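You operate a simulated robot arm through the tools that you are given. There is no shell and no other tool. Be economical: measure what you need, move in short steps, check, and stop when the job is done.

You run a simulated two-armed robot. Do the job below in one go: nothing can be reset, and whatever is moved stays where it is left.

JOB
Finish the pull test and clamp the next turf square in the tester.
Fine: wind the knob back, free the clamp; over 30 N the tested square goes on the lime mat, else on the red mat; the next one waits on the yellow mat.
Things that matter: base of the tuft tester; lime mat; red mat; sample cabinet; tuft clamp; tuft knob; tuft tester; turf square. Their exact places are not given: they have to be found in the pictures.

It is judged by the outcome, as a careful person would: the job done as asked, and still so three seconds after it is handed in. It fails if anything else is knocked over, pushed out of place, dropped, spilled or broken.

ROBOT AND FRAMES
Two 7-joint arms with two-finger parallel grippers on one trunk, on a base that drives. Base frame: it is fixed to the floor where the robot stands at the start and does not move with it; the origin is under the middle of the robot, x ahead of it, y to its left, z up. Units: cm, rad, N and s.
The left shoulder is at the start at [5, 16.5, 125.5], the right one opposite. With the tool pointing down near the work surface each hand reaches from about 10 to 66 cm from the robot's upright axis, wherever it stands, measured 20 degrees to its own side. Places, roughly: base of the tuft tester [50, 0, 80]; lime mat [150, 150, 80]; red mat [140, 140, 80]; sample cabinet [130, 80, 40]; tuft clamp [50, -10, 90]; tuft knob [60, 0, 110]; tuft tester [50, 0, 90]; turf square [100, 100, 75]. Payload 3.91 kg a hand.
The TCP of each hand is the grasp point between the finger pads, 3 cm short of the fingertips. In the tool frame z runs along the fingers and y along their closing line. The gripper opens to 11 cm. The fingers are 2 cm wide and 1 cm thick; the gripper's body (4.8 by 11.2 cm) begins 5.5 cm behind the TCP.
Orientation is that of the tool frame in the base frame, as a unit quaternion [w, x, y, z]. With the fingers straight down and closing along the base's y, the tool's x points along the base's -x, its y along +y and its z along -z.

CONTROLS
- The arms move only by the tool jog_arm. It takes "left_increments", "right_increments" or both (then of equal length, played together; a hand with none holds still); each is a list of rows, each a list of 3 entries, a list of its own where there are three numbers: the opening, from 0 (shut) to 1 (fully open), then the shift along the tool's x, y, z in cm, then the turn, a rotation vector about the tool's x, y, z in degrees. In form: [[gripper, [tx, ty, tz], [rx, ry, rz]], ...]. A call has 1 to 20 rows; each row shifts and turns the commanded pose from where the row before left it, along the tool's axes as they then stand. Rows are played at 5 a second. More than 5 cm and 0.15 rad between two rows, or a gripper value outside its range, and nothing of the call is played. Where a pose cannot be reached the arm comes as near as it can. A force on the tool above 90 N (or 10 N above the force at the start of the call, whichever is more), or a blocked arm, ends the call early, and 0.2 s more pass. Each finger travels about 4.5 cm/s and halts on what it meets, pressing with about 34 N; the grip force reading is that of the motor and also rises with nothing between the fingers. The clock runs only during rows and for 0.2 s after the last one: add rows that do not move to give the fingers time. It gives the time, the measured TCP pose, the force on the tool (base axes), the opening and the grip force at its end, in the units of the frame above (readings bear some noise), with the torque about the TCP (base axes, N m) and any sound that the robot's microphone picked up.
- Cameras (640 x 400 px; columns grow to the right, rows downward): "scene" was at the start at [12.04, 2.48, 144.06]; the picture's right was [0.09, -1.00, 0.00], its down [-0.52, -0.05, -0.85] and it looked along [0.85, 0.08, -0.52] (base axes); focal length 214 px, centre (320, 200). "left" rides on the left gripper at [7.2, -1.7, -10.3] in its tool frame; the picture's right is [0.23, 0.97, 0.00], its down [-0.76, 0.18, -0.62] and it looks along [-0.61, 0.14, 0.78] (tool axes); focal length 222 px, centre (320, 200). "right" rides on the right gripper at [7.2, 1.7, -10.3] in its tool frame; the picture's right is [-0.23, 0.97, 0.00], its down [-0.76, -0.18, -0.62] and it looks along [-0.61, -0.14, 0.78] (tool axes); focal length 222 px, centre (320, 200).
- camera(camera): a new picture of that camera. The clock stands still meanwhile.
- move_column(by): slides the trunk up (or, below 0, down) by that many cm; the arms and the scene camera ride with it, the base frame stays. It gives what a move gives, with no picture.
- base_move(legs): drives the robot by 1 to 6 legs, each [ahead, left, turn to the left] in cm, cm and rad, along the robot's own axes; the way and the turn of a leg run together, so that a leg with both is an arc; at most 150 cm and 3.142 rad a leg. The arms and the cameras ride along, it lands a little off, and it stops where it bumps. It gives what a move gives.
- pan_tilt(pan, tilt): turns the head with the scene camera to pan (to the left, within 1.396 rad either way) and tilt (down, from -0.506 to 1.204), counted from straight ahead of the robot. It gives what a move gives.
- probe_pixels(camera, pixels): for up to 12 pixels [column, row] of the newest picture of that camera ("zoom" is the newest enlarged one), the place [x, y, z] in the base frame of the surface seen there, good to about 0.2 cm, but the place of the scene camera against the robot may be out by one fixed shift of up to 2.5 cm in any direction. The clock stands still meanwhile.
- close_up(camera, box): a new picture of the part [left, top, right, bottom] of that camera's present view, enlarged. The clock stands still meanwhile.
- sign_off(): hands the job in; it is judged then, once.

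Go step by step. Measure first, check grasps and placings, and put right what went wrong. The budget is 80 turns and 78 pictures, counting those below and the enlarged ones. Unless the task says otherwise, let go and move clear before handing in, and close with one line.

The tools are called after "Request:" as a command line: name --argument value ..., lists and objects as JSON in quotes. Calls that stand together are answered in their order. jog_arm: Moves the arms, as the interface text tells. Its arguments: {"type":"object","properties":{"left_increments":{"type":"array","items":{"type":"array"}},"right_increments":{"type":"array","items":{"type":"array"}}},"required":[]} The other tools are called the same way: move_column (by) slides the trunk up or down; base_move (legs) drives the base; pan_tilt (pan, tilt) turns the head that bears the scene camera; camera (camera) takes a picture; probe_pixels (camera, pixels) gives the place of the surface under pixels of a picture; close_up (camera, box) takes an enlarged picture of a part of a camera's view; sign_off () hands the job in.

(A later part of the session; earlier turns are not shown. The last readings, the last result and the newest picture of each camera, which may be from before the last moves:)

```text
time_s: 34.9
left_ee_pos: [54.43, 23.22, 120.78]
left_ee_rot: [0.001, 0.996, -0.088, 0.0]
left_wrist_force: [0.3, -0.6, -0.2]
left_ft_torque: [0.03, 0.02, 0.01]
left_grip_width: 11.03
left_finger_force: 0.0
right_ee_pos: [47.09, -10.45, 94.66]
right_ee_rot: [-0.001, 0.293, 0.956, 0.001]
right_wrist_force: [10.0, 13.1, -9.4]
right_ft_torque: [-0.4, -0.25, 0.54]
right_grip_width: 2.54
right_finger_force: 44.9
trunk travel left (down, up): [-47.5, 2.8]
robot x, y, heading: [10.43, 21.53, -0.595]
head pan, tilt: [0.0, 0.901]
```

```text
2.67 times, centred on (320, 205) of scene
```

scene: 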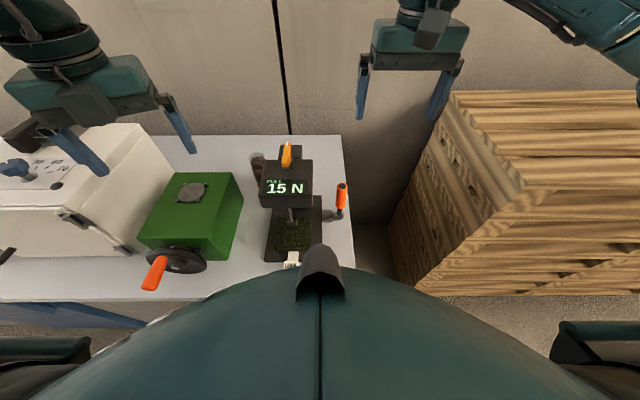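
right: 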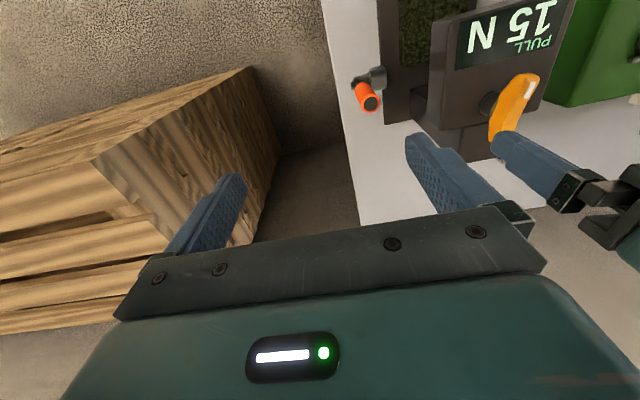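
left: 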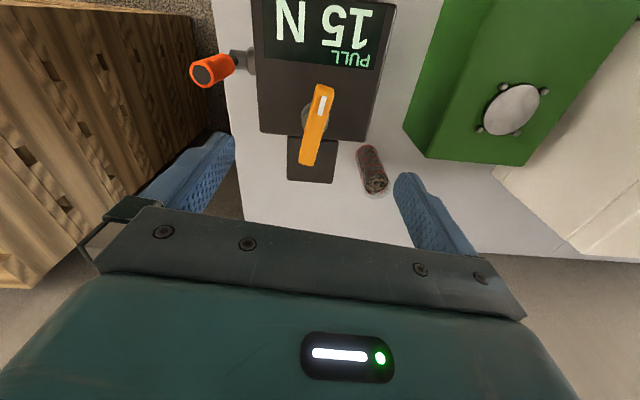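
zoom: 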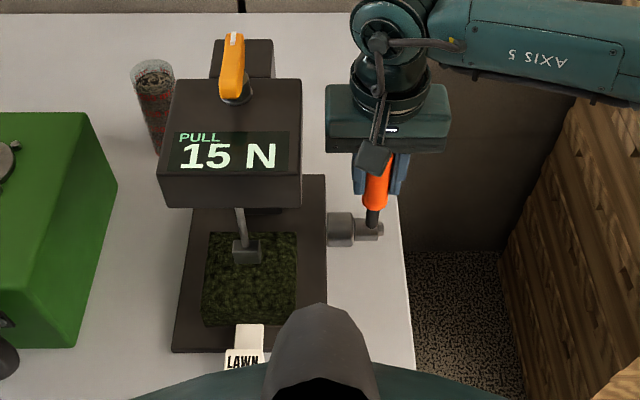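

The handle is gripped (width 2.5). I will pull it gently towards the front, along its arc, and read the force.

Request:
jog_arm --right_increments '[[0, [0.9, -0.2, 0.05], [0, 0, 0]], [0, [0.9, 0, 0.12], [0, 0, 0]], [0, [0, 0, 0], [0, 0, 0]]]'

```text
time_s: 35.7
left_ee_pos: [54.68, 23.27, 120.59]
left_ee_rot: [0.001, 0.996, -0.088, -0.003]
left_wrist_force: [0.0, -0.5, -0.4]
left_ft_torque: [0.0, -0.01, 0.01]
left_grip_width: 11.0
left_finger_force: 0.1
right_ee_pos: [46.06, -9.72, 94.72]
right_ee_rot: [0.003, 0.294, 0.956, -0.001]
right_wrist_force: [34.9, 9.6, -4.5]
right_ft_torque: [-2.85, -0.19, 0.5]
right_grip_width: 2.56
right_finger_force: 45.3
trunk travel left (down, up): [-47.5, 2.8]
robot x, y, heading: [10.29, 21.64, -0.594]
head pan, tilt: [0.0, 0.901]
```

It resists with 35 N towards the front. I will try the other way, towards the back.

Request:
jog_arm --right_increments '[[0, [-0.9, 0.1, -0.1], [0, 0, 0]], [0, [-0.9, 0.1, 0], [0, 0, 0]], [0, [-0.9, 0, 0.05], [0, 0, 0]], [0, [-0.9, 0, 0.1], [0, 0, 0]], [0, [0, 0, 0], [0, 0, 0]]]'

Request:
close_up --camera "scene" --box '[240, 130, 400, 280]'

```text
time_s: 36.9
left_ee_pos: [53.62, 23.29, 120.99]
left_ee_rot: [0.001, 0.996, -0.089, 0.004]
left_wrist_force: [0.1, 1.0, -0.1]
left_ft_torque: [0.01, -0.02, 0.01]
left_grip_width: 11.01
left_finger_force: 0.0
right_ee_pos: [47.41, -10.62, 94.61]
right_ee_rot: [-0.014, 0.29, 0.957, 0.005]
right_wrist_force: [-63.5, 37.3, -2.0]
right_ft_torque: [0.44, -0.37, -0.12]
right_grip_width: 2.56
right_finger_force: 45.0
trunk travel left (down, up): [-47.5, 2.8]
robot x, y, heading: [10.46, 21.57, -0.598]
head pan, tilt: [0.0, 0.901]
```

```text
2.67 times, centred on (320, 205) of scene
```

zoom: 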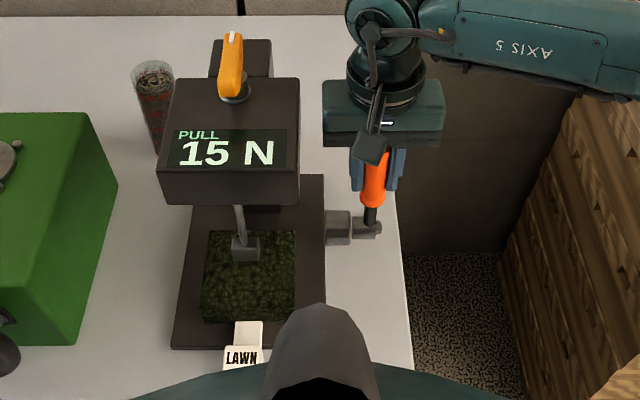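

Towards the back it is blocked hard (73 N at its starting place), so it frees towards the front. I will pull farther along the front arc.

Request:
jog_arm --right_increments '[[0, [1.0, -0.1, -0.05], [0, 0, 0]], [0, [1.0, 0, 0], [0, 0, 0]], [0, [1.0, 0, 0.05], [0, 0, 0]], [0, [1.0, 0, 0.15], [0, 0, 0]], [0, [1.0, 0, 0.25], [0, 0, 0]], [0, [1.0, 0, 0.35], [0, 0, 0]], [0, [0, 0, 0], [0, 0, 0]]]'

Request:
close_up --camera "scene" --box '[240, 130, 400, 280]'

```text
time_s: 38.5
left_ee_pos: [54.41, 23.21, 120.79]
left_ee_rot: [0.0, 0.996, -0.089, -0.002]
left_wrist_force: [-0.2, -0.8, 0.3]
left_ft_torque: [-0.01, -0.01, 0.0]
left_grip_width: 10.98
left_finger_force: 0.1
right_ee_pos: [43.62, -8.13, 94.06]
right_ee_rot: [0.003, 0.293, 0.956, 0.0]
right_wrist_force: [19.8, 7.0, 15.1]
right_ft_torque: [-1.78, -0.95, 0.41]
right_grip_width: 2.55
right_finger_force: 45.0
trunk travel left (down, up): [-47.5, 2.8]
robot x, y, heading: [10.39, 21.4, -0.605]
head pan, tilt: [0.0, 0.901]
```

```text
2.67 times, centred on (320, 205) of scene
```

zoom: 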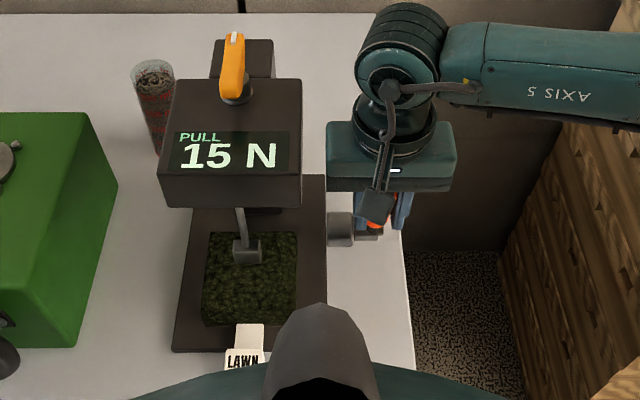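

The lever swings towards the front (about 25° now, 20 N). I will continue along the arc down to about 85°.

Request:
jog_arm --right_increments '[[0, [1.79, 0, 1.07], [0, 0, 0]], [0, [1.53, 0, 1.43], [0, 0, 0]], [0, [1.2, 0, 1.71], [0, 0, 0]], [0, [0.81, 0, 1.93], [0, 0, 0]], [0, [0.4, 0, 2.05], [0, 0, 0]], [0, [0, 0, 0], [0, 0, 0]]]'

Request:
close_up --camera "scene" --box '[240, 130, 400, 280]'

```text
time_s: 39.9
left_ee_pos: [53.91, 23.51, 121.06]
left_ee_rot: [0.002, 0.996, -0.088, 0.002]
left_wrist_force: [-0.3, -0.6, -0.3]
left_ft_torque: [0.03, 0.0, -0.01]
left_grip_width: 11.01
left_finger_force: 0.0
right_ee_pos: [37.87, -4.3, 85.85]
right_ee_rot: [-0.005, 0.29, 0.957, 0.002]
right_wrist_force: [-29.1, 33.5, 17.5]
right_ft_torque: [-1.38, -1.09, -0.07]
right_grip_width: 2.54
right_finger_force: 45.0
trunk travel left (down, up): [-47.5, 2.8]
robot x, y, heading: [10.31, 21.48, -0.601]
head pan, tilt: [0.0, 0.901]
```

```text
2.67 times, centred on (320, 205) of scene
```

zoom: 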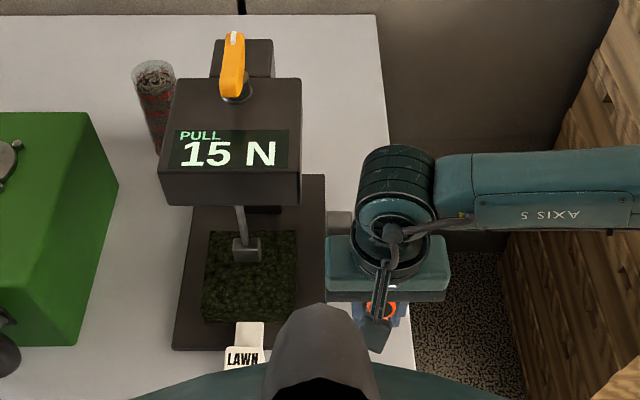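

The lever is at about 76° on an arc of radius 11.5 cm. I will ease it a bit farther to find the stop.

Request:
jog_arm --right_increments '[[0, [0.8, 0, 0.5], [0, 0, 0]], [0, [0.3, 0, 0.7], [0, 0, 0]], [0, [0, 0, 0], [0, 0, 0]]]'

```text
time_s: 40.7
left_ee_pos: [53.7, 23.32, 121.09]
left_ee_rot: [0.001, 0.996, -0.089, 0.002]
left_wrist_force: [0.8, 0.3, 0.3]
left_ft_torque: [0.0, 0.0, 0.01]
left_grip_width: 10.99
left_finger_force: 0.1
right_ee_pos: [37.78, -4.28, 85.33]
right_ee_rot: [0.005, 0.292, 0.956, 0.002]
right_wrist_force: [-26.3, 5.4, 69.0]
right_ft_torque: [-0.27, -0.52, 0.82]
right_grip_width: 2.57
right_finger_force: 45.0
trunk travel left (down, up): [-47.5, 2.8]
robot x, y, heading: [10.42, 21.13, -0.597]
head pan, tilt: [0.0, 0.901]
```

The stop is reached (69 N upward), so the clamp is free. I will let go, rise, and move over the LAWN tab to look.

Request:
jog_arm --right_increments '[[0, [0, 0, -0.6], [0, 0, 0]], [0.5, [0, 0, 0], [0, 0, 0]], [0.5, [0, 0, 0], [0, 0, 0]], [0.5, [0, 0, 0], [0, 0, 0]], [0.6, [0, 0, -3], [0, 0, 0]], [0.8, [0, 0, -4], [0, 0, 0]], [0.6, [0, 0, -4], [0, 0, 0]], [0.6, [0, 0, -4], [0, 0, 0]], [0.6, [1.6, 4.4, 0], [0, 0, 0]], [0.6, [1.6, 4.4, 0], [0, 0, 0]], [0.6, [1.6, 4.4, 0], [0, 0, 0]], [0.6, [0, 0, 0], [0, 0, 0]]]'

Request:
camera --camera "right"

```text
time_s: 43.3
left_ee_pos: [54.29, 23.02, 120.71]
left_ee_rot: [0.0, 0.996, -0.089, 0.0]
left_wrist_force: [0.7, 0.3, 0.4]
left_ft_torque: [0.03, 0.02, -0.01]
left_grip_width: 11.01
left_finger_force: 0.0
right_ee_pos: [41.2, 8.86, 100.45]
right_ee_rot: [-0.001, 0.295, 0.956, 0.0]
right_wrist_force: [0.3, -0.1, 0.0]
right_ft_torque: [0.01, 0.03, 0.03]
right_grip_width: 6.62
right_finger_force: 0.1
trunk travel left (down, up): [-47.5, 2.8]
robot x, y, heading: [10.24, 21.47, -0.597]
head pan, tilt: [0.0, 0.901]
```

```text
41 pictures are left
```

right: 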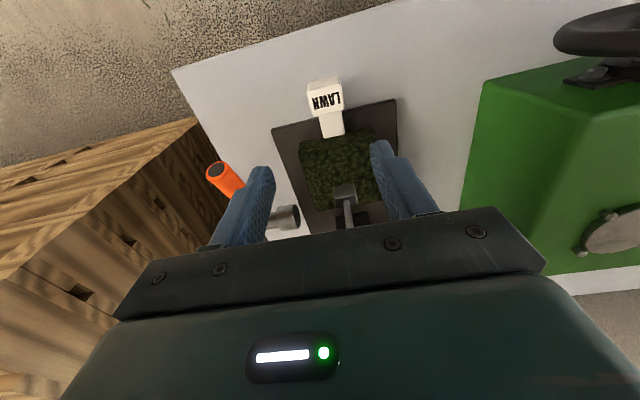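

The lever now lies down to the front (216,172) and the tab with its block is at (326,97). I will probe the tab and turf.

Request:
probe_pixels --camera "right" --pixels '[[325, 84], [311, 100], [341, 97], [326, 112], [320, 124], [343, 121], [332, 128], [302, 145], [374, 133], [308, 205], [340, 165], [274, 130]]'

Request:
close_up --camera "right" --box '[260, 60, 420, 240]'

```text
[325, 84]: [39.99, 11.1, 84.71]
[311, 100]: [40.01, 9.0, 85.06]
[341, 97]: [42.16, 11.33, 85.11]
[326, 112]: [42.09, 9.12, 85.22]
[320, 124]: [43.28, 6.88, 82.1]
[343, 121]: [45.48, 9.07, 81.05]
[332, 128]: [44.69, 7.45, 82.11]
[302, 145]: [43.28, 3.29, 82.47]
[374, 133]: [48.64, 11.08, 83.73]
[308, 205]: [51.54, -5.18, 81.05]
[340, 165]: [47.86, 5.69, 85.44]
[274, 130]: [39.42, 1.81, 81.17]
```

```text
2.22 times, centred on (340, 150) of right
```

zoom: 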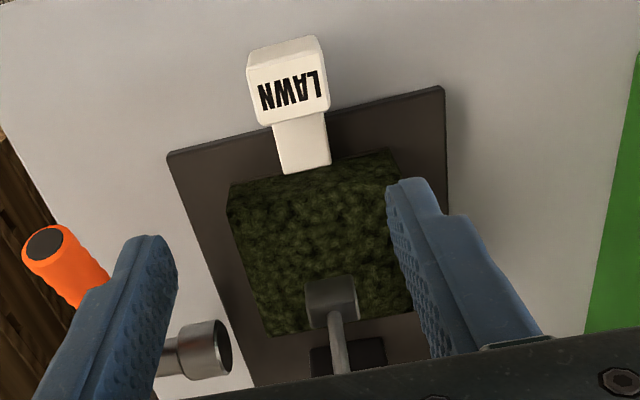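

The block's centre is [41.1,10.1] with its top at z 85.1. I will lower the right hand onto it, with the tips just above the bench, and grip.

Request:
jog_arm --right_increments '[[0.6, [0.78, 0.97, 0], [0, 0, 0]], [0.6, [0, 0, 4.5], [0, 0, 0]], [0.6, [0, 0, 4.5], [0, 0, 0]], [0.6, [0, 0, 4.5], [0, 0, 0]], [0.6, [0, 0, 3.2], [0, 0, 0]], [0.4, [0, 0, 0], [0, 0, 0]], [0.2, [0, 0, 0], [0, 0, 0]], [0.1, [0, 0, 0], [0, 0, 0]], [0, [0, 0, 0], [0, 0, 0]], [0, [0, 0, 0], [0, 0, 0]], [0, [0, 0, 0], [0, 0, 0]]]'

Request:
close_up --camera "right" --box '[160, 20, 480, 240]'

```text
time_s: 45.7
left_ee_pos: [54.2, 22.9, 120.79]
left_ee_rot: [0.0, 0.996, -0.089, 0.0]
left_wrist_force: [-0.1, 0.2, 0.7]
left_ft_torque: [-0.01, -0.01, 0.0]
left_grip_width: 11.0
left_finger_force: 0.1
right_ee_pos: [41.02, 10.56, 83.52]
right_ee_rot: [-0.001, 0.294, 0.956, 0.0]
right_wrist_force: [-0.3, 0.2, 0.9]
right_ft_torque: [0.06, 0.07, 0.04]
right_grip_width: 3.76
right_finger_force: 33.3
trunk travel left (down, up): [-47.5, 2.8]
robot x, y, heading: [10.34, 21.59, -0.598]
head pan, tilt: [0.0, 0.901]
```

```text
1.82 times, centred on (320, 130) of right
```

zoom: 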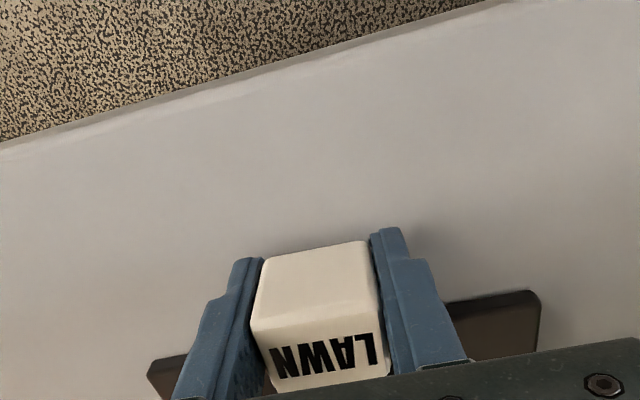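

The fingers are around the block. I will finish the grip, lift slightly, and draw the square out towards the front.

Request:
jog_arm --right_increments '[[0, [0, 0, 0], [0, 0, 0]], [0, [0, 0, 0], [0, 0, 0]], [0, [0, 0, -0.3], [0, 0, 0]], [0, [1, 0, 0], [0, 0, 0]], [0, [1.5, 0, 0], [0, 0, 0]], [0, [0, 0, 0], [0, 0, 0]]]'

Request:
close_up --camera "scene" --box '[220, 130, 400, 290]'

```text
time_s: 47.1
left_ee_pos: [54.27, 23.05, 120.72]
left_ee_rot: [0.0, 0.996, -0.089, -0.001]
left_wrist_force: [0.2, 0.7, -0.5]
left_ft_torque: [-0.02, -0.02, 0.0]
left_grip_width: 11.0
left_finger_force: 0.1
right_ee_pos: [38.96, 11.82, 83.72]
right_ee_rot: [0.0, 0.294, 0.956, 0.0]
right_wrist_force: [0.3, -0.5, -1.1]
right_ft_torque: [0.07, 0.12, 0.0]
right_grip_width: 3.76
right_finger_force: 34.2
trunk travel left (down, up): [-47.5, 2.8]
robot x, y, heading: [9.94, 21.91, -0.603]
head pan, tilt: [0.0, 0.901]
```

```text
2.50 times, centred on (310, 210) of scene
```

zoom: 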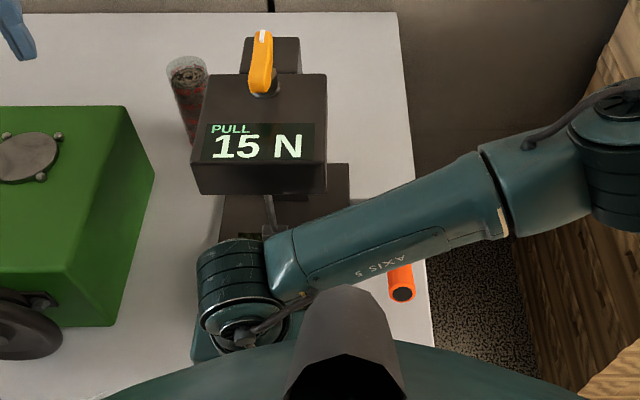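

It slides out easily (about 1 N). I will draw it 5 cm farther by arm, then back the base off to clear the jaw.

Request:
jog_arm --right_increments '[[0, [1.7, 0, 0], [0, 0, 0]], [0, [1.7, 0, 0], [0, 0, 0]], [0, [1.6, 0, 0], [0, 0, 0]], [0, [0, 0, 0], [0, 0, 0]]]'

Request:
base_move --legs '[[-18, 0, 0]]'

Request:
pan_tilt --pan 0.0 --tilt 0.75

Request:
camera --camera "scene"

Request:
camera --camera "left"

```text
time_s: 48.1
left_ee_pos: [54.29, 22.91, 120.9]
left_ee_rot: [0.0, 0.996, -0.088, -0.002]
left_wrist_force: [-0.4, -0.7, -0.3]
left_ft_torque: [0.01, -0.01, 0.02]
left_grip_width: 11.0
left_finger_force: 0.1
right_ee_pos: [35.05, 14.77, 83.7]
right_ee_rot: [-0.001, 0.295, 0.956, 0.001]
right_wrist_force: [0.1, -0.2, -1.0]
right_ft_torque: [0.11, 0.07, -0.02]
right_grip_width: 3.76
right_finger_force: 33.9
trunk travel left (down, up): [-47.5, 2.8]
robot x, y, heading: [10.18, 21.74, -0.592]
head pan, tilt: [0.0, 0.901]
```

```text
time_s: 49.6
left_ee_pos: [39.57, 33.15, 120.73]
left_ee_rot: [0.0, 0.996, -0.087, 0.0]
left_wrist_force: [-0.6, 0.6, 0.1]
left_ft_torque: [0.0, 0.01, 0.01]
left_grip_width: 10.99
left_finger_force: 0.0
right_ee_pos: [20.43, 24.7, 83.77]
right_ee_rot: [0.0, 0.293, 0.956, 0.0]
right_wrist_force: [-0.4, -1.0, -1.0]
right_ft_torque: [0.05, 0.08, 0.0]
right_grip_width: 3.76
right_finger_force: 34.0
trunk travel left (down, up): [-47.5, 2.8]
robot x, y, heading: [-4.56, 31.57, -0.595]
head pan, tilt: [0.0, 0.901]
```

```text
time_s: 50.3
left_ee_pos: [39.47, 33.21, 120.74]
left_ee_rot: [0.0, 0.996, -0.087, -0.001]
left_wrist_force: [-0.1, 0.4, 0.4]
left_ft_torque: [0.01, 0.04, 0.01]
left_grip_width: 11.0
left_finger_force: 0.1
right_ee_pos: [20.33, 24.65, 83.85]
right_ee_rot: [-0.001, 0.293, 0.956, 0.0]
right_wrist_force: [0.0, 0.1, -0.9]
right_ft_torque: [0.08, 0.08, 0.01]
right_grip_width: 3.78
right_finger_force: 33.6
trunk travel left (down, up): [-47.5, 2.8]
robot x, y, heading: [-4.22, 31.23, -0.596]
head pan, tilt: [0.0, 0.75]
```

```text
37 pictures are left
```

scene: 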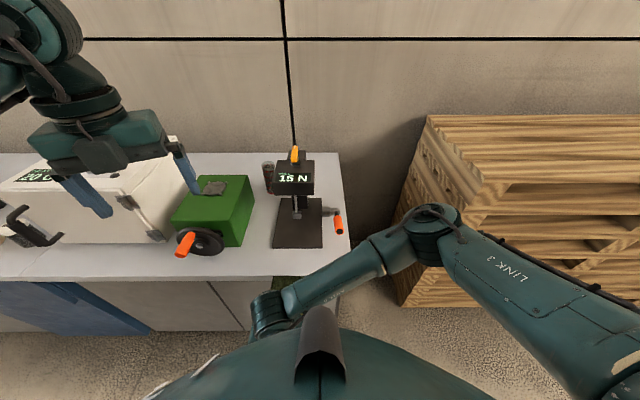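

```text
36 pictures are left
```

left: 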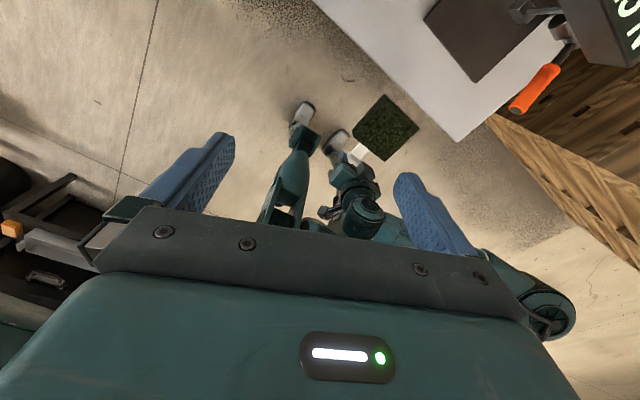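

The square hangs level in the right hand and the tester is empty. I will pan the head left to view the rest of the bench and the way before driving.

Request:
pan_tilt --pan 0.9 --tilt 0.55

Request:
camera --camera "scene"

```text
time_s: 51.5
left_ee_pos: [39.52, 33.19, 120.71]
left_ee_rot: [0.0, 0.996, -0.087, -0.001]
left_wrist_force: [0.5, 0.4, 0.1]
left_ft_torque: [0.0, 0.02, -0.02]
left_grip_width: 11.0
left_finger_force: 0.1
right_ee_pos: [20.34, 24.67, 83.77]
right_ee_rot: [-0.002, 0.293, 0.956, 0.0]
right_wrist_force: [-0.2, 0.8, -1.4]
right_ft_torque: [0.11, 0.09, -0.01]
right_grip_width: 3.76
right_finger_force: 33.9
trunk travel left (down, up): [-47.5, 2.8]
robot x, y, heading: [-4.2, 31.43, -0.593]
head pan, tilt: [0.901, 0.55]
```

```text
35 pictures are left
```

scene: 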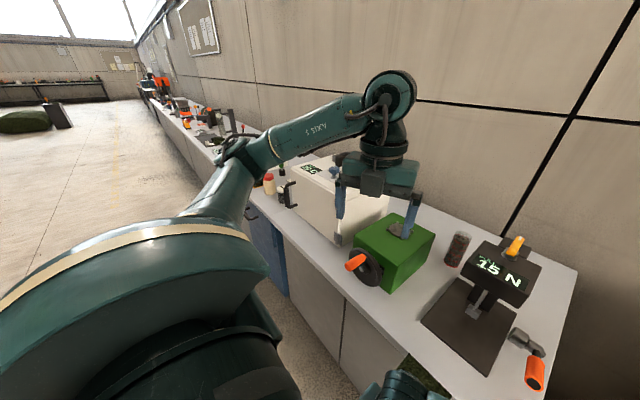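

The floor is clear along the bench. I will slide left 80 cm, keeping 45 cm from the bench edge, then look again.

Request:
base_move --legs '[[-8, 0, 0], [0, 80, 0]]'

Request:
pan_tilt --pan 0.0 --tilt 0.6

Request:
camera --camera "scene"

```text
time_s: 59.5
left_ee_pos: [76.55, 103.29, 120.82]
left_ee_rot: [0.0, 0.996, -0.084, -0.001]
left_wrist_force: [0.1, -0.6, 0.3]
left_ft_torque: [0.04, -0.01, 0.0]
left_grip_width: 11.0
left_finger_force: 0.1
right_ee_pos: [57.43, 94.62, 83.95]
right_ee_rot: [-0.001, 0.29, 0.957, 0.0]
right_wrist_force: [0.8, -0.4, -1.4]
right_ft_torque: [0.04, 0.1, -0.02]
right_grip_width: 3.75
right_finger_force: 34.1
trunk travel left (down, up): [-47.5, 2.8]
robot x, y, heading: [32.8, 101.48, -0.585]
head pan, tilt: [0.901, 0.55]
```

```text
time_s: 60.7
left_ee_pos: [76.64, 103.32, 120.82]
left_ee_rot: [-0.001, 0.996, -0.084, -0.001]
left_wrist_force: [-0.2, 0.2, -0.4]
left_ft_torque: [-0.01, -0.02, -0.03]
left_grip_width: 11.02
left_finger_force: 0.1
right_ee_pos: [57.53, 94.67, 83.78]
right_ee_rot: [0.0, 0.29, 0.957, 0.0]
right_wrist_force: [-0.2, 0.2, -1.1]
right_ft_torque: [0.05, 0.09, -0.02]
right_grip_width: 3.76
right_finger_force: 34.5
trunk travel left (down, up): [-47.5, 2.8]
robot x, y, heading: [32.29, 101.26, -0.587]
head pan, tilt: [0.0, 0.6]
```

```text
34 pictures are left
```

scene: 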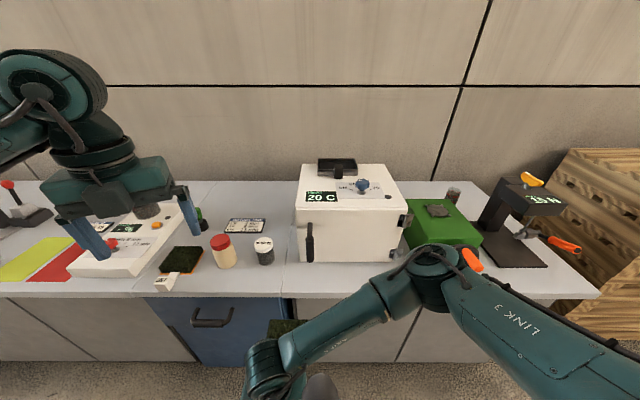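

The lime mat (35,260), the red mat (58,262) and the next square with its tag (178,265) are in view. I will enlarge them.

Request:
close_up --camera "scene" --box '[0, 180, 280, 355]'

Request:
probe_pixels --camera "scene" --pixels '[[170, 277], [166, 286], [172, 260], [195, 262], [185, 250], [20, 278], [40, 245], [40, 280], [62, 280], [75, 250], [58, 262], [162, 272]]'

```text
2.29 times, centred on (140, 268) of scene
```

zoom: 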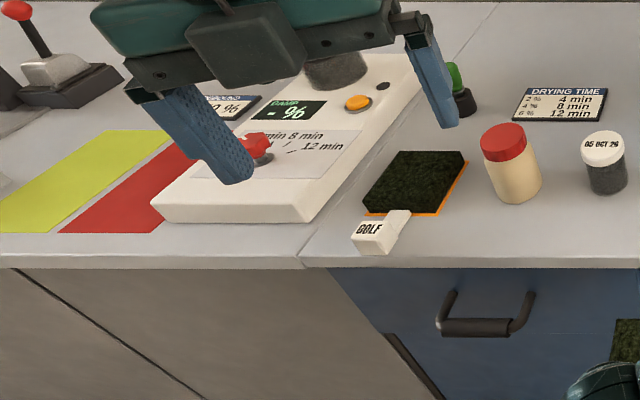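

```text
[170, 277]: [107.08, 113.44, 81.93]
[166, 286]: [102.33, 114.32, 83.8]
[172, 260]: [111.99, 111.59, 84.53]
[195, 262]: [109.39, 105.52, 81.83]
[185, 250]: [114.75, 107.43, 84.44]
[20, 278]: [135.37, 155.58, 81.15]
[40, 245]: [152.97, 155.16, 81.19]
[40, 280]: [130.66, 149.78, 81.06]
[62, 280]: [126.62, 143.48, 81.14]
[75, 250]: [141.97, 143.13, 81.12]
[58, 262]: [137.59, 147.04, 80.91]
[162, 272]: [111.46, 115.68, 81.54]
```

The next candidate's tag says "GOLF", but its mat's edge looks orange rather than yellow, so I will check this closely along with the blue cabinet.

Request:
close_up --camera "scene" --box '[145, 235, 225, 300]'

Request:
probe_pixels --camera "scene" --pixels '[[150, 302], [175, 330], [190, 360], [195, 310], [210, 322], [228, 310], [255, 310], [280, 300], [230, 360], [295, 305], [285, 325], [205, 345]]'

Request:
pan_tilt --pan 0.3 --tilt 1.0

Request:
camera --camera "scene"

```text
6.15 times, centred on (185, 268) of scene
```

zoom: 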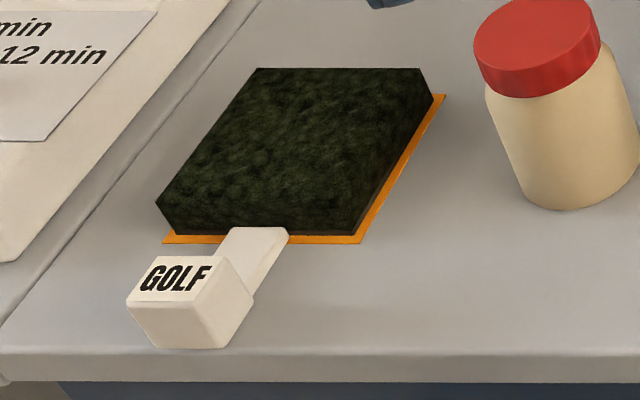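

```text
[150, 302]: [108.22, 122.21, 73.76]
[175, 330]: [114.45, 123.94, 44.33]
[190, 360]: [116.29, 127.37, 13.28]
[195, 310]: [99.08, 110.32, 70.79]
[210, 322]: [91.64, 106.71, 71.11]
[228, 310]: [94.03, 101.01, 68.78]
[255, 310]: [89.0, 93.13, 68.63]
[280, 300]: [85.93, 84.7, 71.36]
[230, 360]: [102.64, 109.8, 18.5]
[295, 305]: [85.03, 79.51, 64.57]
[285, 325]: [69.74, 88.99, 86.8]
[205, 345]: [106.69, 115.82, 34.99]
```

```text
time_s: 61.5
left_ee_pos: [76.57, 103.23, 120.8]
left_ee_rot: [0.0, 0.997, -0.083, 0.0]
left_wrist_force: [0.8, -0.7, 0.9]
left_ft_torque: [0.02, 0.02, 0.05]
left_grip_width: 10.97
left_finger_force: 0.1
right_ee_pos: [57.51, 94.69, 83.96]
right_ee_rot: [0.0, 0.29, 0.957, 0.0]
right_wrist_force: [0.4, 0.1, -1.6]
right_ft_torque: [0.09, 0.1, 0.03]
right_grip_width: 3.79
right_finger_force: 34.7
trunk travel left (down, up): [-47.5, 2.8]
robot x, y, heading: [32.39, 101.01, -0.584]
head pan, tilt: [0.3, 1.0]
```

```text
31 pictures are left
```

scene: 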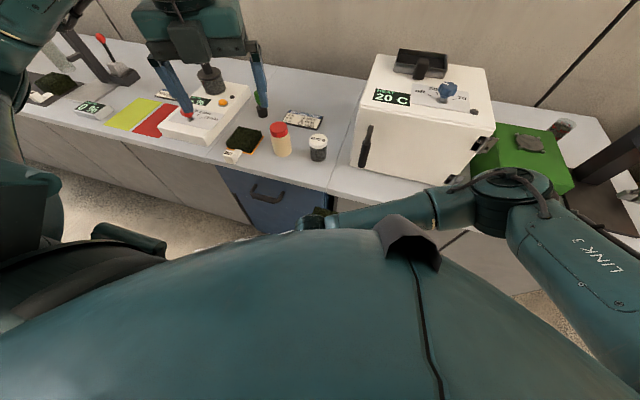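

The GOLF square lies on an orange mat, so it is not the one. There is another dark square at (50,85); I will enlarge that.

Request:
close_up --camera "scene" --box '[0, 40, 160, 140]'

Request:
probe_pixels --camera "zoom" --pixels '[[200, 170], [150, 200], [60, 150], [370, 270], [540, 300]]'

```text
4.00 times, centred on (80, 90) of scene
```

zoom: 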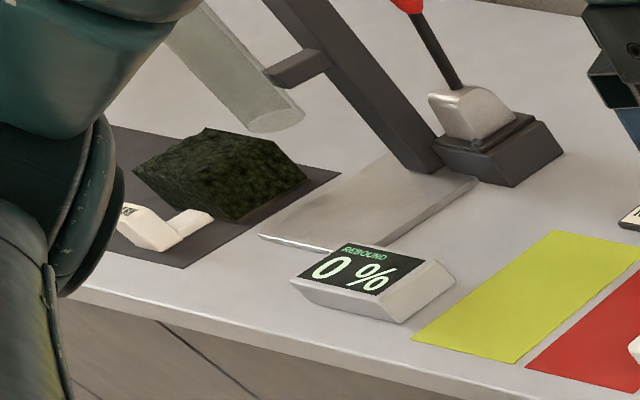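

```text
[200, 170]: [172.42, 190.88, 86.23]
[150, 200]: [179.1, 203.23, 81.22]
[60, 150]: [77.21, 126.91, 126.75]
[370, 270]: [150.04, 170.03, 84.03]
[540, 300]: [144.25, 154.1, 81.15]
```

That one is on a dark mat by the rebound tester, so the yellow mat must be hidden, probably in the blue cabinet. First the tested square (15 N) goes to the red mat: I will lift it and drive left.

Request:
jog_arm --right_increments '[[0, [0, 0, -4], [0, 0, 0]], [0, [0, 0, -4], [0, 0, 0]], [0, [0, 0, -4], [0, 0, 0]], [0, [0, 0, -4], [0, 0, 0]], [0, [0, 0, 0], [0, 0, 0]]]' --left_increments '[[1, [0, 0, 0], [0, 0, 8]], [1, [0, 0, 0], [0, 0, 8]], [1, [0, 0, 0], [0, 0, 8]], [1, [0, 0, 0], [0, 0, 8]], [1, [0, 0, 0], [0, 0, 0]]]'

Request:
base_move --legs '[[0, 85, -0.01]]'

Request:
pan_tilt --pan 0.0 --tilt 0.7

Request:
camera --camera "scene"

Request:
camera --camera "left"

```text
time_s: 62.8
left_ee_pos: [76.62, 103.16, 120.84]
left_ee_rot: [-0.001, 0.935, -0.356, -0.001]
left_wrist_force: [-0.8, -0.5, 0.4]
left_ft_torque: [0.02, 0.03, 0.0]
left_grip_width: 11.02
left_finger_force: 0.0
right_ee_pos: [57.35, 94.53, 99.88]
right_ee_rot: [0.0, 0.29, 0.957, 0.001]
right_wrist_force: [0.0, 0.0, -1.9]
right_ft_torque: [0.11, 0.13, 0.01]
right_grip_width: 3.76
right_finger_force: 33.8
trunk travel left (down, up): [-47.5, 2.8]
robot x, y, heading: [32.59, 101.49, -0.586]
head pan, tilt: [0.3, 1.0]
```

```text
time_s: 70.5
left_ee_pos: [122.85, 173.03, 120.88]
left_ee_rot: [-0.001, 0.936, -0.353, 0.0]
left_wrist_force: [0.4, 0.6, -0.5]
left_ft_torque: [-0.01, 0.04, -0.04]
left_grip_width: 11.0
left_finger_force: 0.1
right_ee_pos: [103.46, 164.2, 100.02]
right_ee_rot: [0.0, 0.288, 0.958, 0.001]
right_wrist_force: [1.0, 0.1, -1.0]
right_ft_torque: [0.06, 0.13, -0.02]
right_grip_width: 3.74
right_finger_force: 34.5
trunk travel left (down, up): [-47.5, 2.8]
robot x, y, heading: [78.98, 171.17, -0.583]
head pan, tilt: [0.3, 1.0]
```

```text
time_s: 71.3
left_ee_pos: [122.79, 173.06, 120.7]
left_ee_rot: [-0.001, 0.936, -0.353, 0.0]
left_wrist_force: [-0.6, -0.2, -0.1]
left_ft_torque: [0.04, 0.0, -0.02]
left_grip_width: 11.03
left_finger_force: 0.1
right_ee_pos: [103.54, 164.18, 99.95]
right_ee_rot: [-0.001, 0.288, 0.958, 0.001]
right_wrist_force: [-0.2, 0.1, -1.5]
right_ft_torque: [0.07, 0.12, -0.01]
right_grip_width: 3.73
right_finger_force: 34.4
trunk travel left (down, up): [-47.5, 2.8]
robot x, y, heading: [78.66, 170.86, -0.583]
head pan, tilt: [0.0, 0.7]
```

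```text
29 pictures are left
```

scene: 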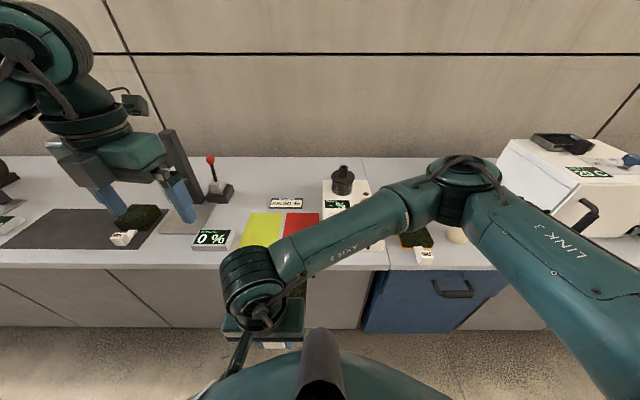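

```text
28 pictures are left
```

left: 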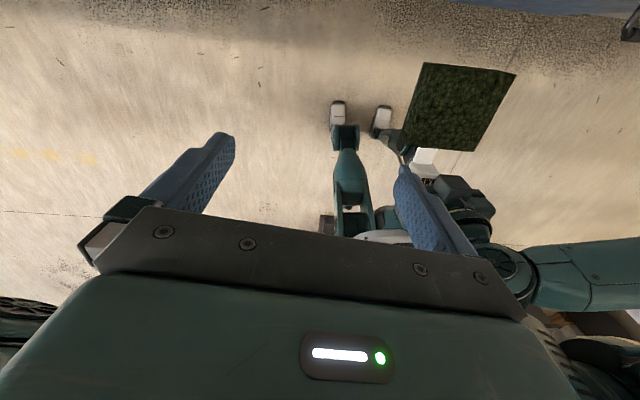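

The red mat is clear at (300,228), next to the lime one. I will probe its corners, and the held square's corners in the left picture.

Request:
probe_pixels --camera "scene" --pixels '[[284, 245], [288, 214], [319, 214], [318, 225], [300, 228], [243, 245], [251, 214], [325, 240]]'

Request:
probe_pixels --camera "left" --pixels '[[428, 66], [510, 77], [475, 147], [405, 138], [455, 105], [422, 170]]'

```text
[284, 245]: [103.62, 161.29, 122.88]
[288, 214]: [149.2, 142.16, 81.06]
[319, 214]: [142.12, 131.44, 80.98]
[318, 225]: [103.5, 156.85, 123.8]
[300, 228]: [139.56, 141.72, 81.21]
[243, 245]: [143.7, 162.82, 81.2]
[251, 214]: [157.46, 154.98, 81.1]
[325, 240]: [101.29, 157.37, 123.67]
```

```text
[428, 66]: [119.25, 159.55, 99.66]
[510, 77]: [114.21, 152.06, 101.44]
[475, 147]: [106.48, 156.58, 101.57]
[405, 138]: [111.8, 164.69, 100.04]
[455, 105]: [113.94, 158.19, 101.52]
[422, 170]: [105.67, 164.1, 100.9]
```

The red mat spans about 13 by 19 cm with its centre near [135.8,141.5], and the held square's centre is 11 cm ahead of the grip. I will draw the left hand back, clear of the rebound column, then drive 20 cm ahead.

Request:
jog_arm --left_increments '[[1, [-4, 0, 0], [0, 0, 0]], [1, [-4, 0, 0], [0, 0, 0]], [1, [-4, 0, 0], [0, 0, 0]], [1, [-4, 0, 0], [0, 0, 0]], [1, [-3, 0, 0], [0, 0, 0]]]'

Request:
base_move --legs '[[20, 0, 0]]'

```text
time_s: 72.5
left_ee_pos: [110.81, 185.11, 123.29]
left_ee_rot: [0.0, 0.935, -0.354, -0.001]
left_wrist_force: [0.1, 0.2, 0.2]
left_ft_torque: [-0.01, -0.04, -0.01]
left_grip_width: 10.97
left_finger_force: 0.1
left hand out of reach, approached as far as the arm can: row 4, 5
right_ee_pos: [103.55, 164.33, 99.88]
right_ee_rot: [-0.001, 0.289, 0.957, 0.0]
right_wrist_force: [-0.2, 0.0, -1.3]
right_ft_torque: [0.08, 0.13, 0.0]
right_grip_width: 3.76
right_finger_force: 33.9
trunk travel left (down, up): [-47.5, 2.8]
robot x, y, heading: [79.31, 171.22, -0.577]
head pan, tilt: [0.0, 0.7]
```

```text
time_s: 74.1
left_ee_pos: [127.88, 173.79, 123.28]
left_ee_rot: [0.0, 0.935, -0.354, 0.0]
left_wrist_force: [-0.5, -0.3, 0.2]
left_ft_torque: [0.02, 0.0, 0.01]
left_grip_width: 10.98
left_finger_force: 0.1
right_ee_pos: [120.38, 153.0, 100.0]
right_ee_rot: [-0.001, 0.289, 0.957, 0.001]
right_wrist_force: [-0.1, -0.4, -1.1]
right_ft_torque: [0.08, 0.14, 0.01]
right_grip_width: 3.75
right_finger_force: 33.7
trunk travel left (down, up): [-47.5, 2.8]
robot x, y, heading: [95.87, 159.86, -0.581]
head pan, tilt: [0.0, 0.7]
```

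I will move the square over the red mat, still high, then check.

Request:
jog_arm --right_increments '[[0, [-2.7, -0.42, 0], [0, 0, 0]], [0, [-2.7, -0.42, 0], [0, 0, 0]], [0, [-2.64, -0.42, 0], [0, 0, 0]], [0, [0, 0, 4], [0, 0, 0]], [0, [0, 0, 4], [0, 0, 0]], [0, [0, 0, 0], [0, 0, 0]]]'

Request:
camera --camera "scene"

Request:
camera --camera "left"

```text
time_s: 75.5
left_ee_pos: [127.85, 173.91, 123.27]
left_ee_rot: [0.0, 0.935, -0.355, 0.0]
left_wrist_force: [-0.5, -0.1, -0.5]
left_ft_torque: [0.01, 0.03, -0.05]
left_grip_width: 11.0
left_finger_force: 0.1
right_ee_pos: [126.21, 147.8, 91.86]
right_ee_rot: [-0.001, 0.289, 0.957, 0.0]
right_wrist_force: [-0.1, -0.4, -2.1]
right_ft_torque: [0.07, 0.08, 0.02]
right_grip_width: 3.75
right_finger_force: 34.0
trunk travel left (down, up): [-47.5, 2.8]
robot x, y, heading: [95.6, 159.93, -0.588]
head pan, tilt: [0.0, 0.7]
```

```text
27 pictures are left
```

scene: 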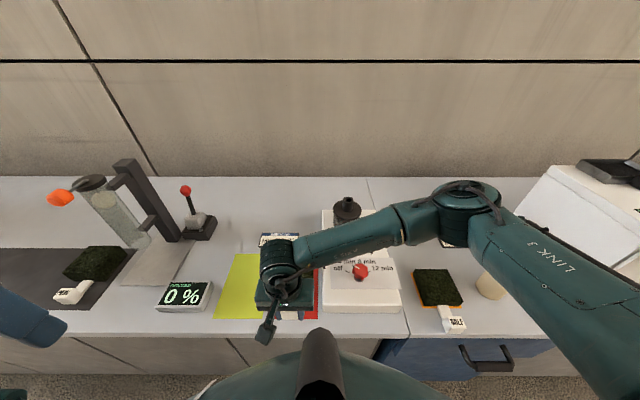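

```text
26 pictures are left
```

left: 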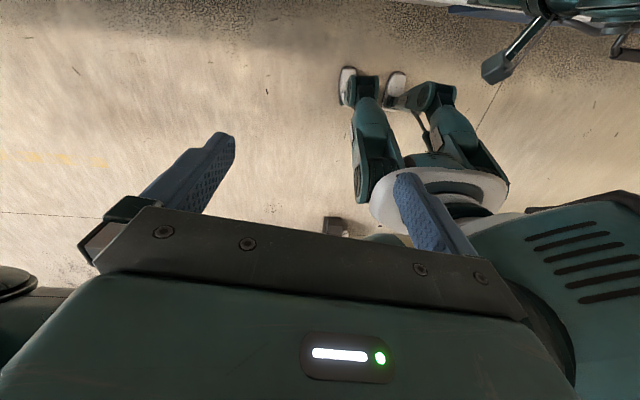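

I will confirm the mats' lateral edges in this view with a few probes before lowering.

Request:
probe_pixels --camera "scene" --pixels '[[217, 316], [233, 258], [255, 316], [316, 316], [320, 275], [300, 317], [315, 300], [326, 308]]'

Request:
close_up --camera "scene" --box '[200, 230, 340, 335]'

```text
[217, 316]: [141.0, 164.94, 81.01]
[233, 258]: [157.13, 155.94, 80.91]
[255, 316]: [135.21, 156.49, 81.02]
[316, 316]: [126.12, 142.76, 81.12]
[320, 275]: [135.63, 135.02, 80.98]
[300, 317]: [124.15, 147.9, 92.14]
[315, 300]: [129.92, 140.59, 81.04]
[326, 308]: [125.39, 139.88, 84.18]
```

```text
3.81 times, centred on (270, 282) of scene
```

zoom: 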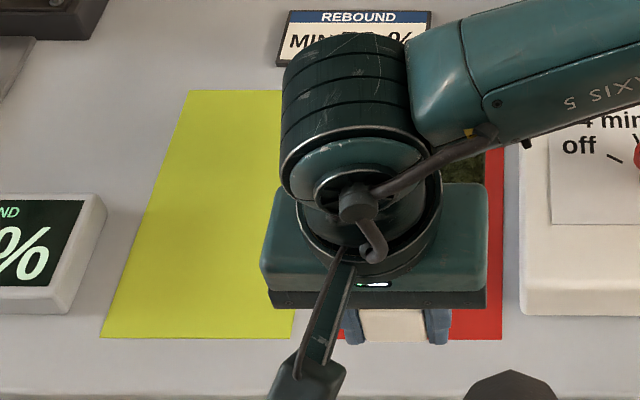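

The square is centred between the red mat's edges (l 187–200, square 188.8–198). I will lower it until the fingertips are just above the bench.

Request:
jog_arm --right_increments '[[0, [0, 0, 3], [0, 0, 0]], [0, [0, 0, 3], [0, 0, 0]], [0, [0, 0, 1.5], [0, 0, 0]], [0, [0, 0, 0.8], [0, 0, 0]], [0, [0, 0, 0.4], [0, 0, 0]], [0, [0, 0, 0], [0, 0, 0]]]'

Request:
close_up --camera "right" --box '[160, 20, 480, 240]'

```text
time_s: 76.9
left_ee_pos: [127.78, 173.82, 123.23]
left_ee_rot: [-0.001, 0.935, -0.354, -0.001]
left_wrist_force: [-0.3, 0.3, -0.4]
left_ft_torque: [0.0, -0.01, -0.03]
left_grip_width: 11.0
left_finger_force: 0.2
right_ee_pos: [126.39, 147.58, 83.27]
right_ee_rot: [0.0, 0.289, 0.957, 0.001]
right_wrist_force: [0.8, -0.2, -1.1]
right_ft_torque: [0.08, 0.11, 0.0]
right_grip_width: 3.75
right_finger_force: 33.5
trunk travel left (down, up): [-47.5, 2.8]
robot x, y, heading: [95.82, 159.87, -0.587]
head pan, tilt: [0.0, 0.7]
```

```text
1.82 times, centred on (320, 130) of right
```

zoom: 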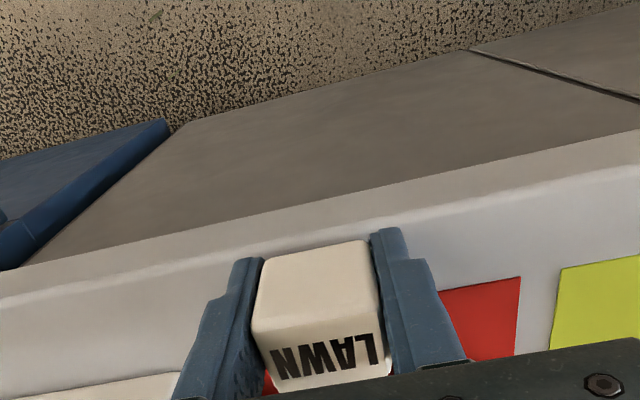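

The red mat appears to extend farther to the left (520,280) than right, so I will measure its edges with this accurate camera.

Request:
probe_pixels --camera "zoom" --pixels '[[517, 284], [440, 296], [269, 384], [265, 392], [564, 274], [160, 382], [160, 374], [516, 345], [300, 205], [545, 170]]'

```text
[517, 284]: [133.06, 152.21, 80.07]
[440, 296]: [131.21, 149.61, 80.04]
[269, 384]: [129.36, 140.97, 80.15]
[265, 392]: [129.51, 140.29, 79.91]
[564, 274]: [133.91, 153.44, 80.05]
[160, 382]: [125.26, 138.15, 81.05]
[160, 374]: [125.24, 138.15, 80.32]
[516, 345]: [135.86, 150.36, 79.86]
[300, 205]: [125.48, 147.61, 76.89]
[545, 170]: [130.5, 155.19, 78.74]
```

The red mat spans l 188–200.6 while the square spans 188.7–197.9, so I will shift it 1.1 cm to the left and release.

Request:
jog_arm --right_increments '[[0, [-0.3, 1.1, 0], [0, 0, 0]], [0, [0, 0, 0.1], [0, 0, 0]], [0.2, [0, 0, 0], [0, 0, 0]], [0.4, [0, 0, 0], [0, 0, 0]], [0.5, [0, 0, 0], [0, 0, 0]], [0.6, [0, 0, 0], [0, 0, 0]], [0.6, [0, 0, 0], [0, 0, 0]], [0.6, [0, 0, -4], [0, 0, 0]], [0.6, [0, 0, -4.5], [0, 0, 0]], [0.6, [0, 0, -4.5], [0, 0, 0]], [0.6, [4, 0, -2], [0, 0, 0]], [0.6, [4, 0, 0], [0, 0, 0]], [0.6, [4, 0, 0], [0, 0, 0]], [0.6, [0, 0, 0], [0, 0, 0]]]'

Request:
camera --camera "scene"

```text
time_s: 79.7
left_ee_pos: [127.72, 173.89, 123.27]
left_ee_rot: [-0.001, 0.935, -0.355, -0.001]
left_wrist_force: [0.1, -0.6, -0.5]
left_ft_torque: [0.0, 0.02, -0.01]
left_grip_width: 11.01
left_finger_force: 0.0
right_ee_pos: [118.68, 153.33, 98.15]
right_ee_rot: [0.01, 0.299, 0.954, -0.005]
right_wrist_force: [3.0, -4.2, -0.7]
right_ft_torque: [0.51, 0.41, 0.06]
right_grip_width: 6.61
right_finger_force: 0.1
trunk travel left (down, up): [-47.5, 2.8]
robot x, y, heading: [95.89, 159.88, -0.584]
head pan, tilt: [0.0, 0.7]
stopped in row 14 (right hand): the force on the tool passed its limit at 114 N (the readings are from after the stop); the commanded pose is now the measured one
```

```text
23 pictures are left
```

scene: 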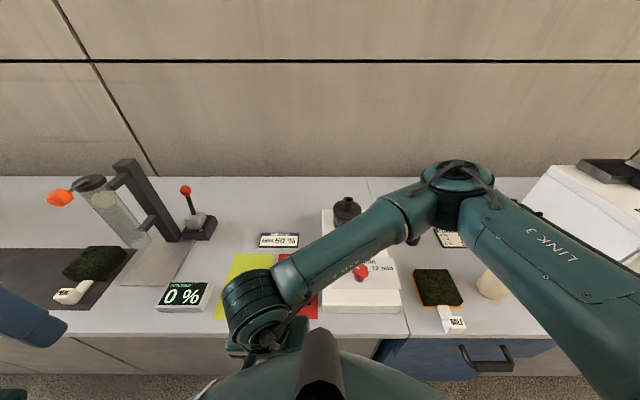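

The right hand touched the robot's own body while retracting and stopped clear. I will ease it forward, back the base away, and check the placed square.

Request:
jog_arm --right_increments '[[0.6, [-2, -3, -1], [0, 0, 0]], [0.6, [0, -4, 0], [0, 0, 0]], [0.6, [0, -4, 0], [0, 0, 0]]]'

Request:
base_move --legs '[[-18, 0, 0], [0, -45, 0]]'

Request:
pan_tilt --pan 0.3 --tilt 0.75

Request:
camera --camera "scene"

```text
time_s: 80.5
left_ee_pos: [127.62, 173.75, 123.29]
left_ee_rot: [0.0, 0.935, -0.354, -0.001]
left_wrist_force: [-0.7, 0.7, 1.0]
left_ft_torque: [0.0, -0.03, -0.02]
left_grip_width: 11.0
left_finger_force: 0.1
right_ee_pos: [113.66, 143.18, 99.41]
right_ee_rot: [0.01, 0.299, 0.954, -0.006]
right_wrist_force: [0.0, -0.4, 0.7]
right_ft_torque: [0.02, -0.03, 0.04]
right_grip_width: 6.62
right_finger_force: 0.1
trunk travel left (down, up): [-47.5, 2.8]
robot x, y, heading: [96.14, 159.74, -0.582]
head pan, tilt: [0.0, 0.7]
```

```text
time_s: 86.2
left_ee_pos: [87.61, 145.35, 123.31]
left_ee_rot: [-0.001, 0.932, -0.363, -0.001]
left_wrist_force: [0.7, 0.2, -0.4]
left_ft_torque: [0.0, -0.03, 0.02]
left_grip_width: 11.01
left_finger_force: 0.0
right_ee_pos: [73.09, 115.08, 99.49]
right_ee_rot: [0.01, 0.308, 0.951, -0.005]
right_wrist_force: [0.0, -0.4, 0.0]
right_ft_torque: [0.03, 0.03, -0.02]
right_grip_width: 6.59
right_finger_force: 0.1
trunk travel left (down, up): [-47.5, 2.8]
robot x, y, heading: [55.26, 131.54, -0.603]
head pan, tilt: [0.0, 0.7]
```

```text
time_s: 87.0
left_ee_pos: [87.57, 145.3, 123.26]
left_ee_rot: [0.0, 0.931, -0.364, 0.0]
left_wrist_force: [-0.3, -0.8, -0.3]
left_ft_torque: [0.0, 0.02, 0.02]
left_grip_width: 11.01
left_finger_force: 0.0
right_ee_pos: [73.11, 114.94, 99.53]
right_ee_rot: [0.01, 0.308, 0.951, -0.005]
right_wrist_force: [-0.1, -0.2, 0.5]
right_ft_torque: [-0.02, 0.01, 0.01]
right_grip_width: 6.61
right_finger_force: 0.0
trunk travel left (down, up): [-47.5, 2.8]
robot x, y, heading: [55.28, 131.78, -0.606]
head pan, tilt: [0.3, 0.75]
```

```text
22 pictures are left
```

scene: 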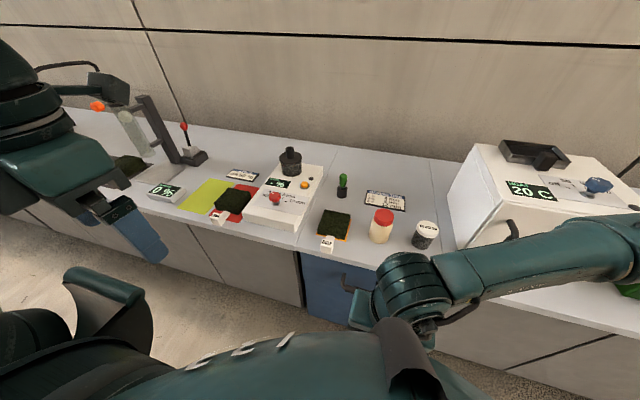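

The square sits on the red mat near (233,203). One enlarged view will check it and the cabinet front.

Request:
close_up --camera "scene" --box '[180, 160, 390, 330]'

Request:
probe_pixels --camera "scene" --pixels '[[303, 258], [305, 275], [308, 300], [330, 265], [345, 275], [348, 288], [352, 292], [325, 300], [370, 272], [375, 285], [315, 262], [328, 243]]'

```text
2.35 times, centred on (285, 245) of scene
```

zoom: 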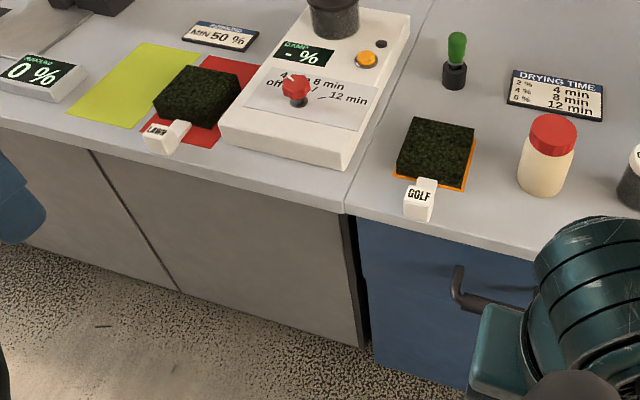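

```text
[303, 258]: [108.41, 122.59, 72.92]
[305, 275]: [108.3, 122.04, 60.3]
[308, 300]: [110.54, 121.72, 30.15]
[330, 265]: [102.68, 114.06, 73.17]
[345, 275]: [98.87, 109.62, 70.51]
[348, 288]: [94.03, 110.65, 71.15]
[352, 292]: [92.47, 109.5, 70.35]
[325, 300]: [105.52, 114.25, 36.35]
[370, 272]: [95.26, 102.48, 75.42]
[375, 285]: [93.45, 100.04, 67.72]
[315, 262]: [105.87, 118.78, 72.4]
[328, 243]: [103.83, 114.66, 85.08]
```

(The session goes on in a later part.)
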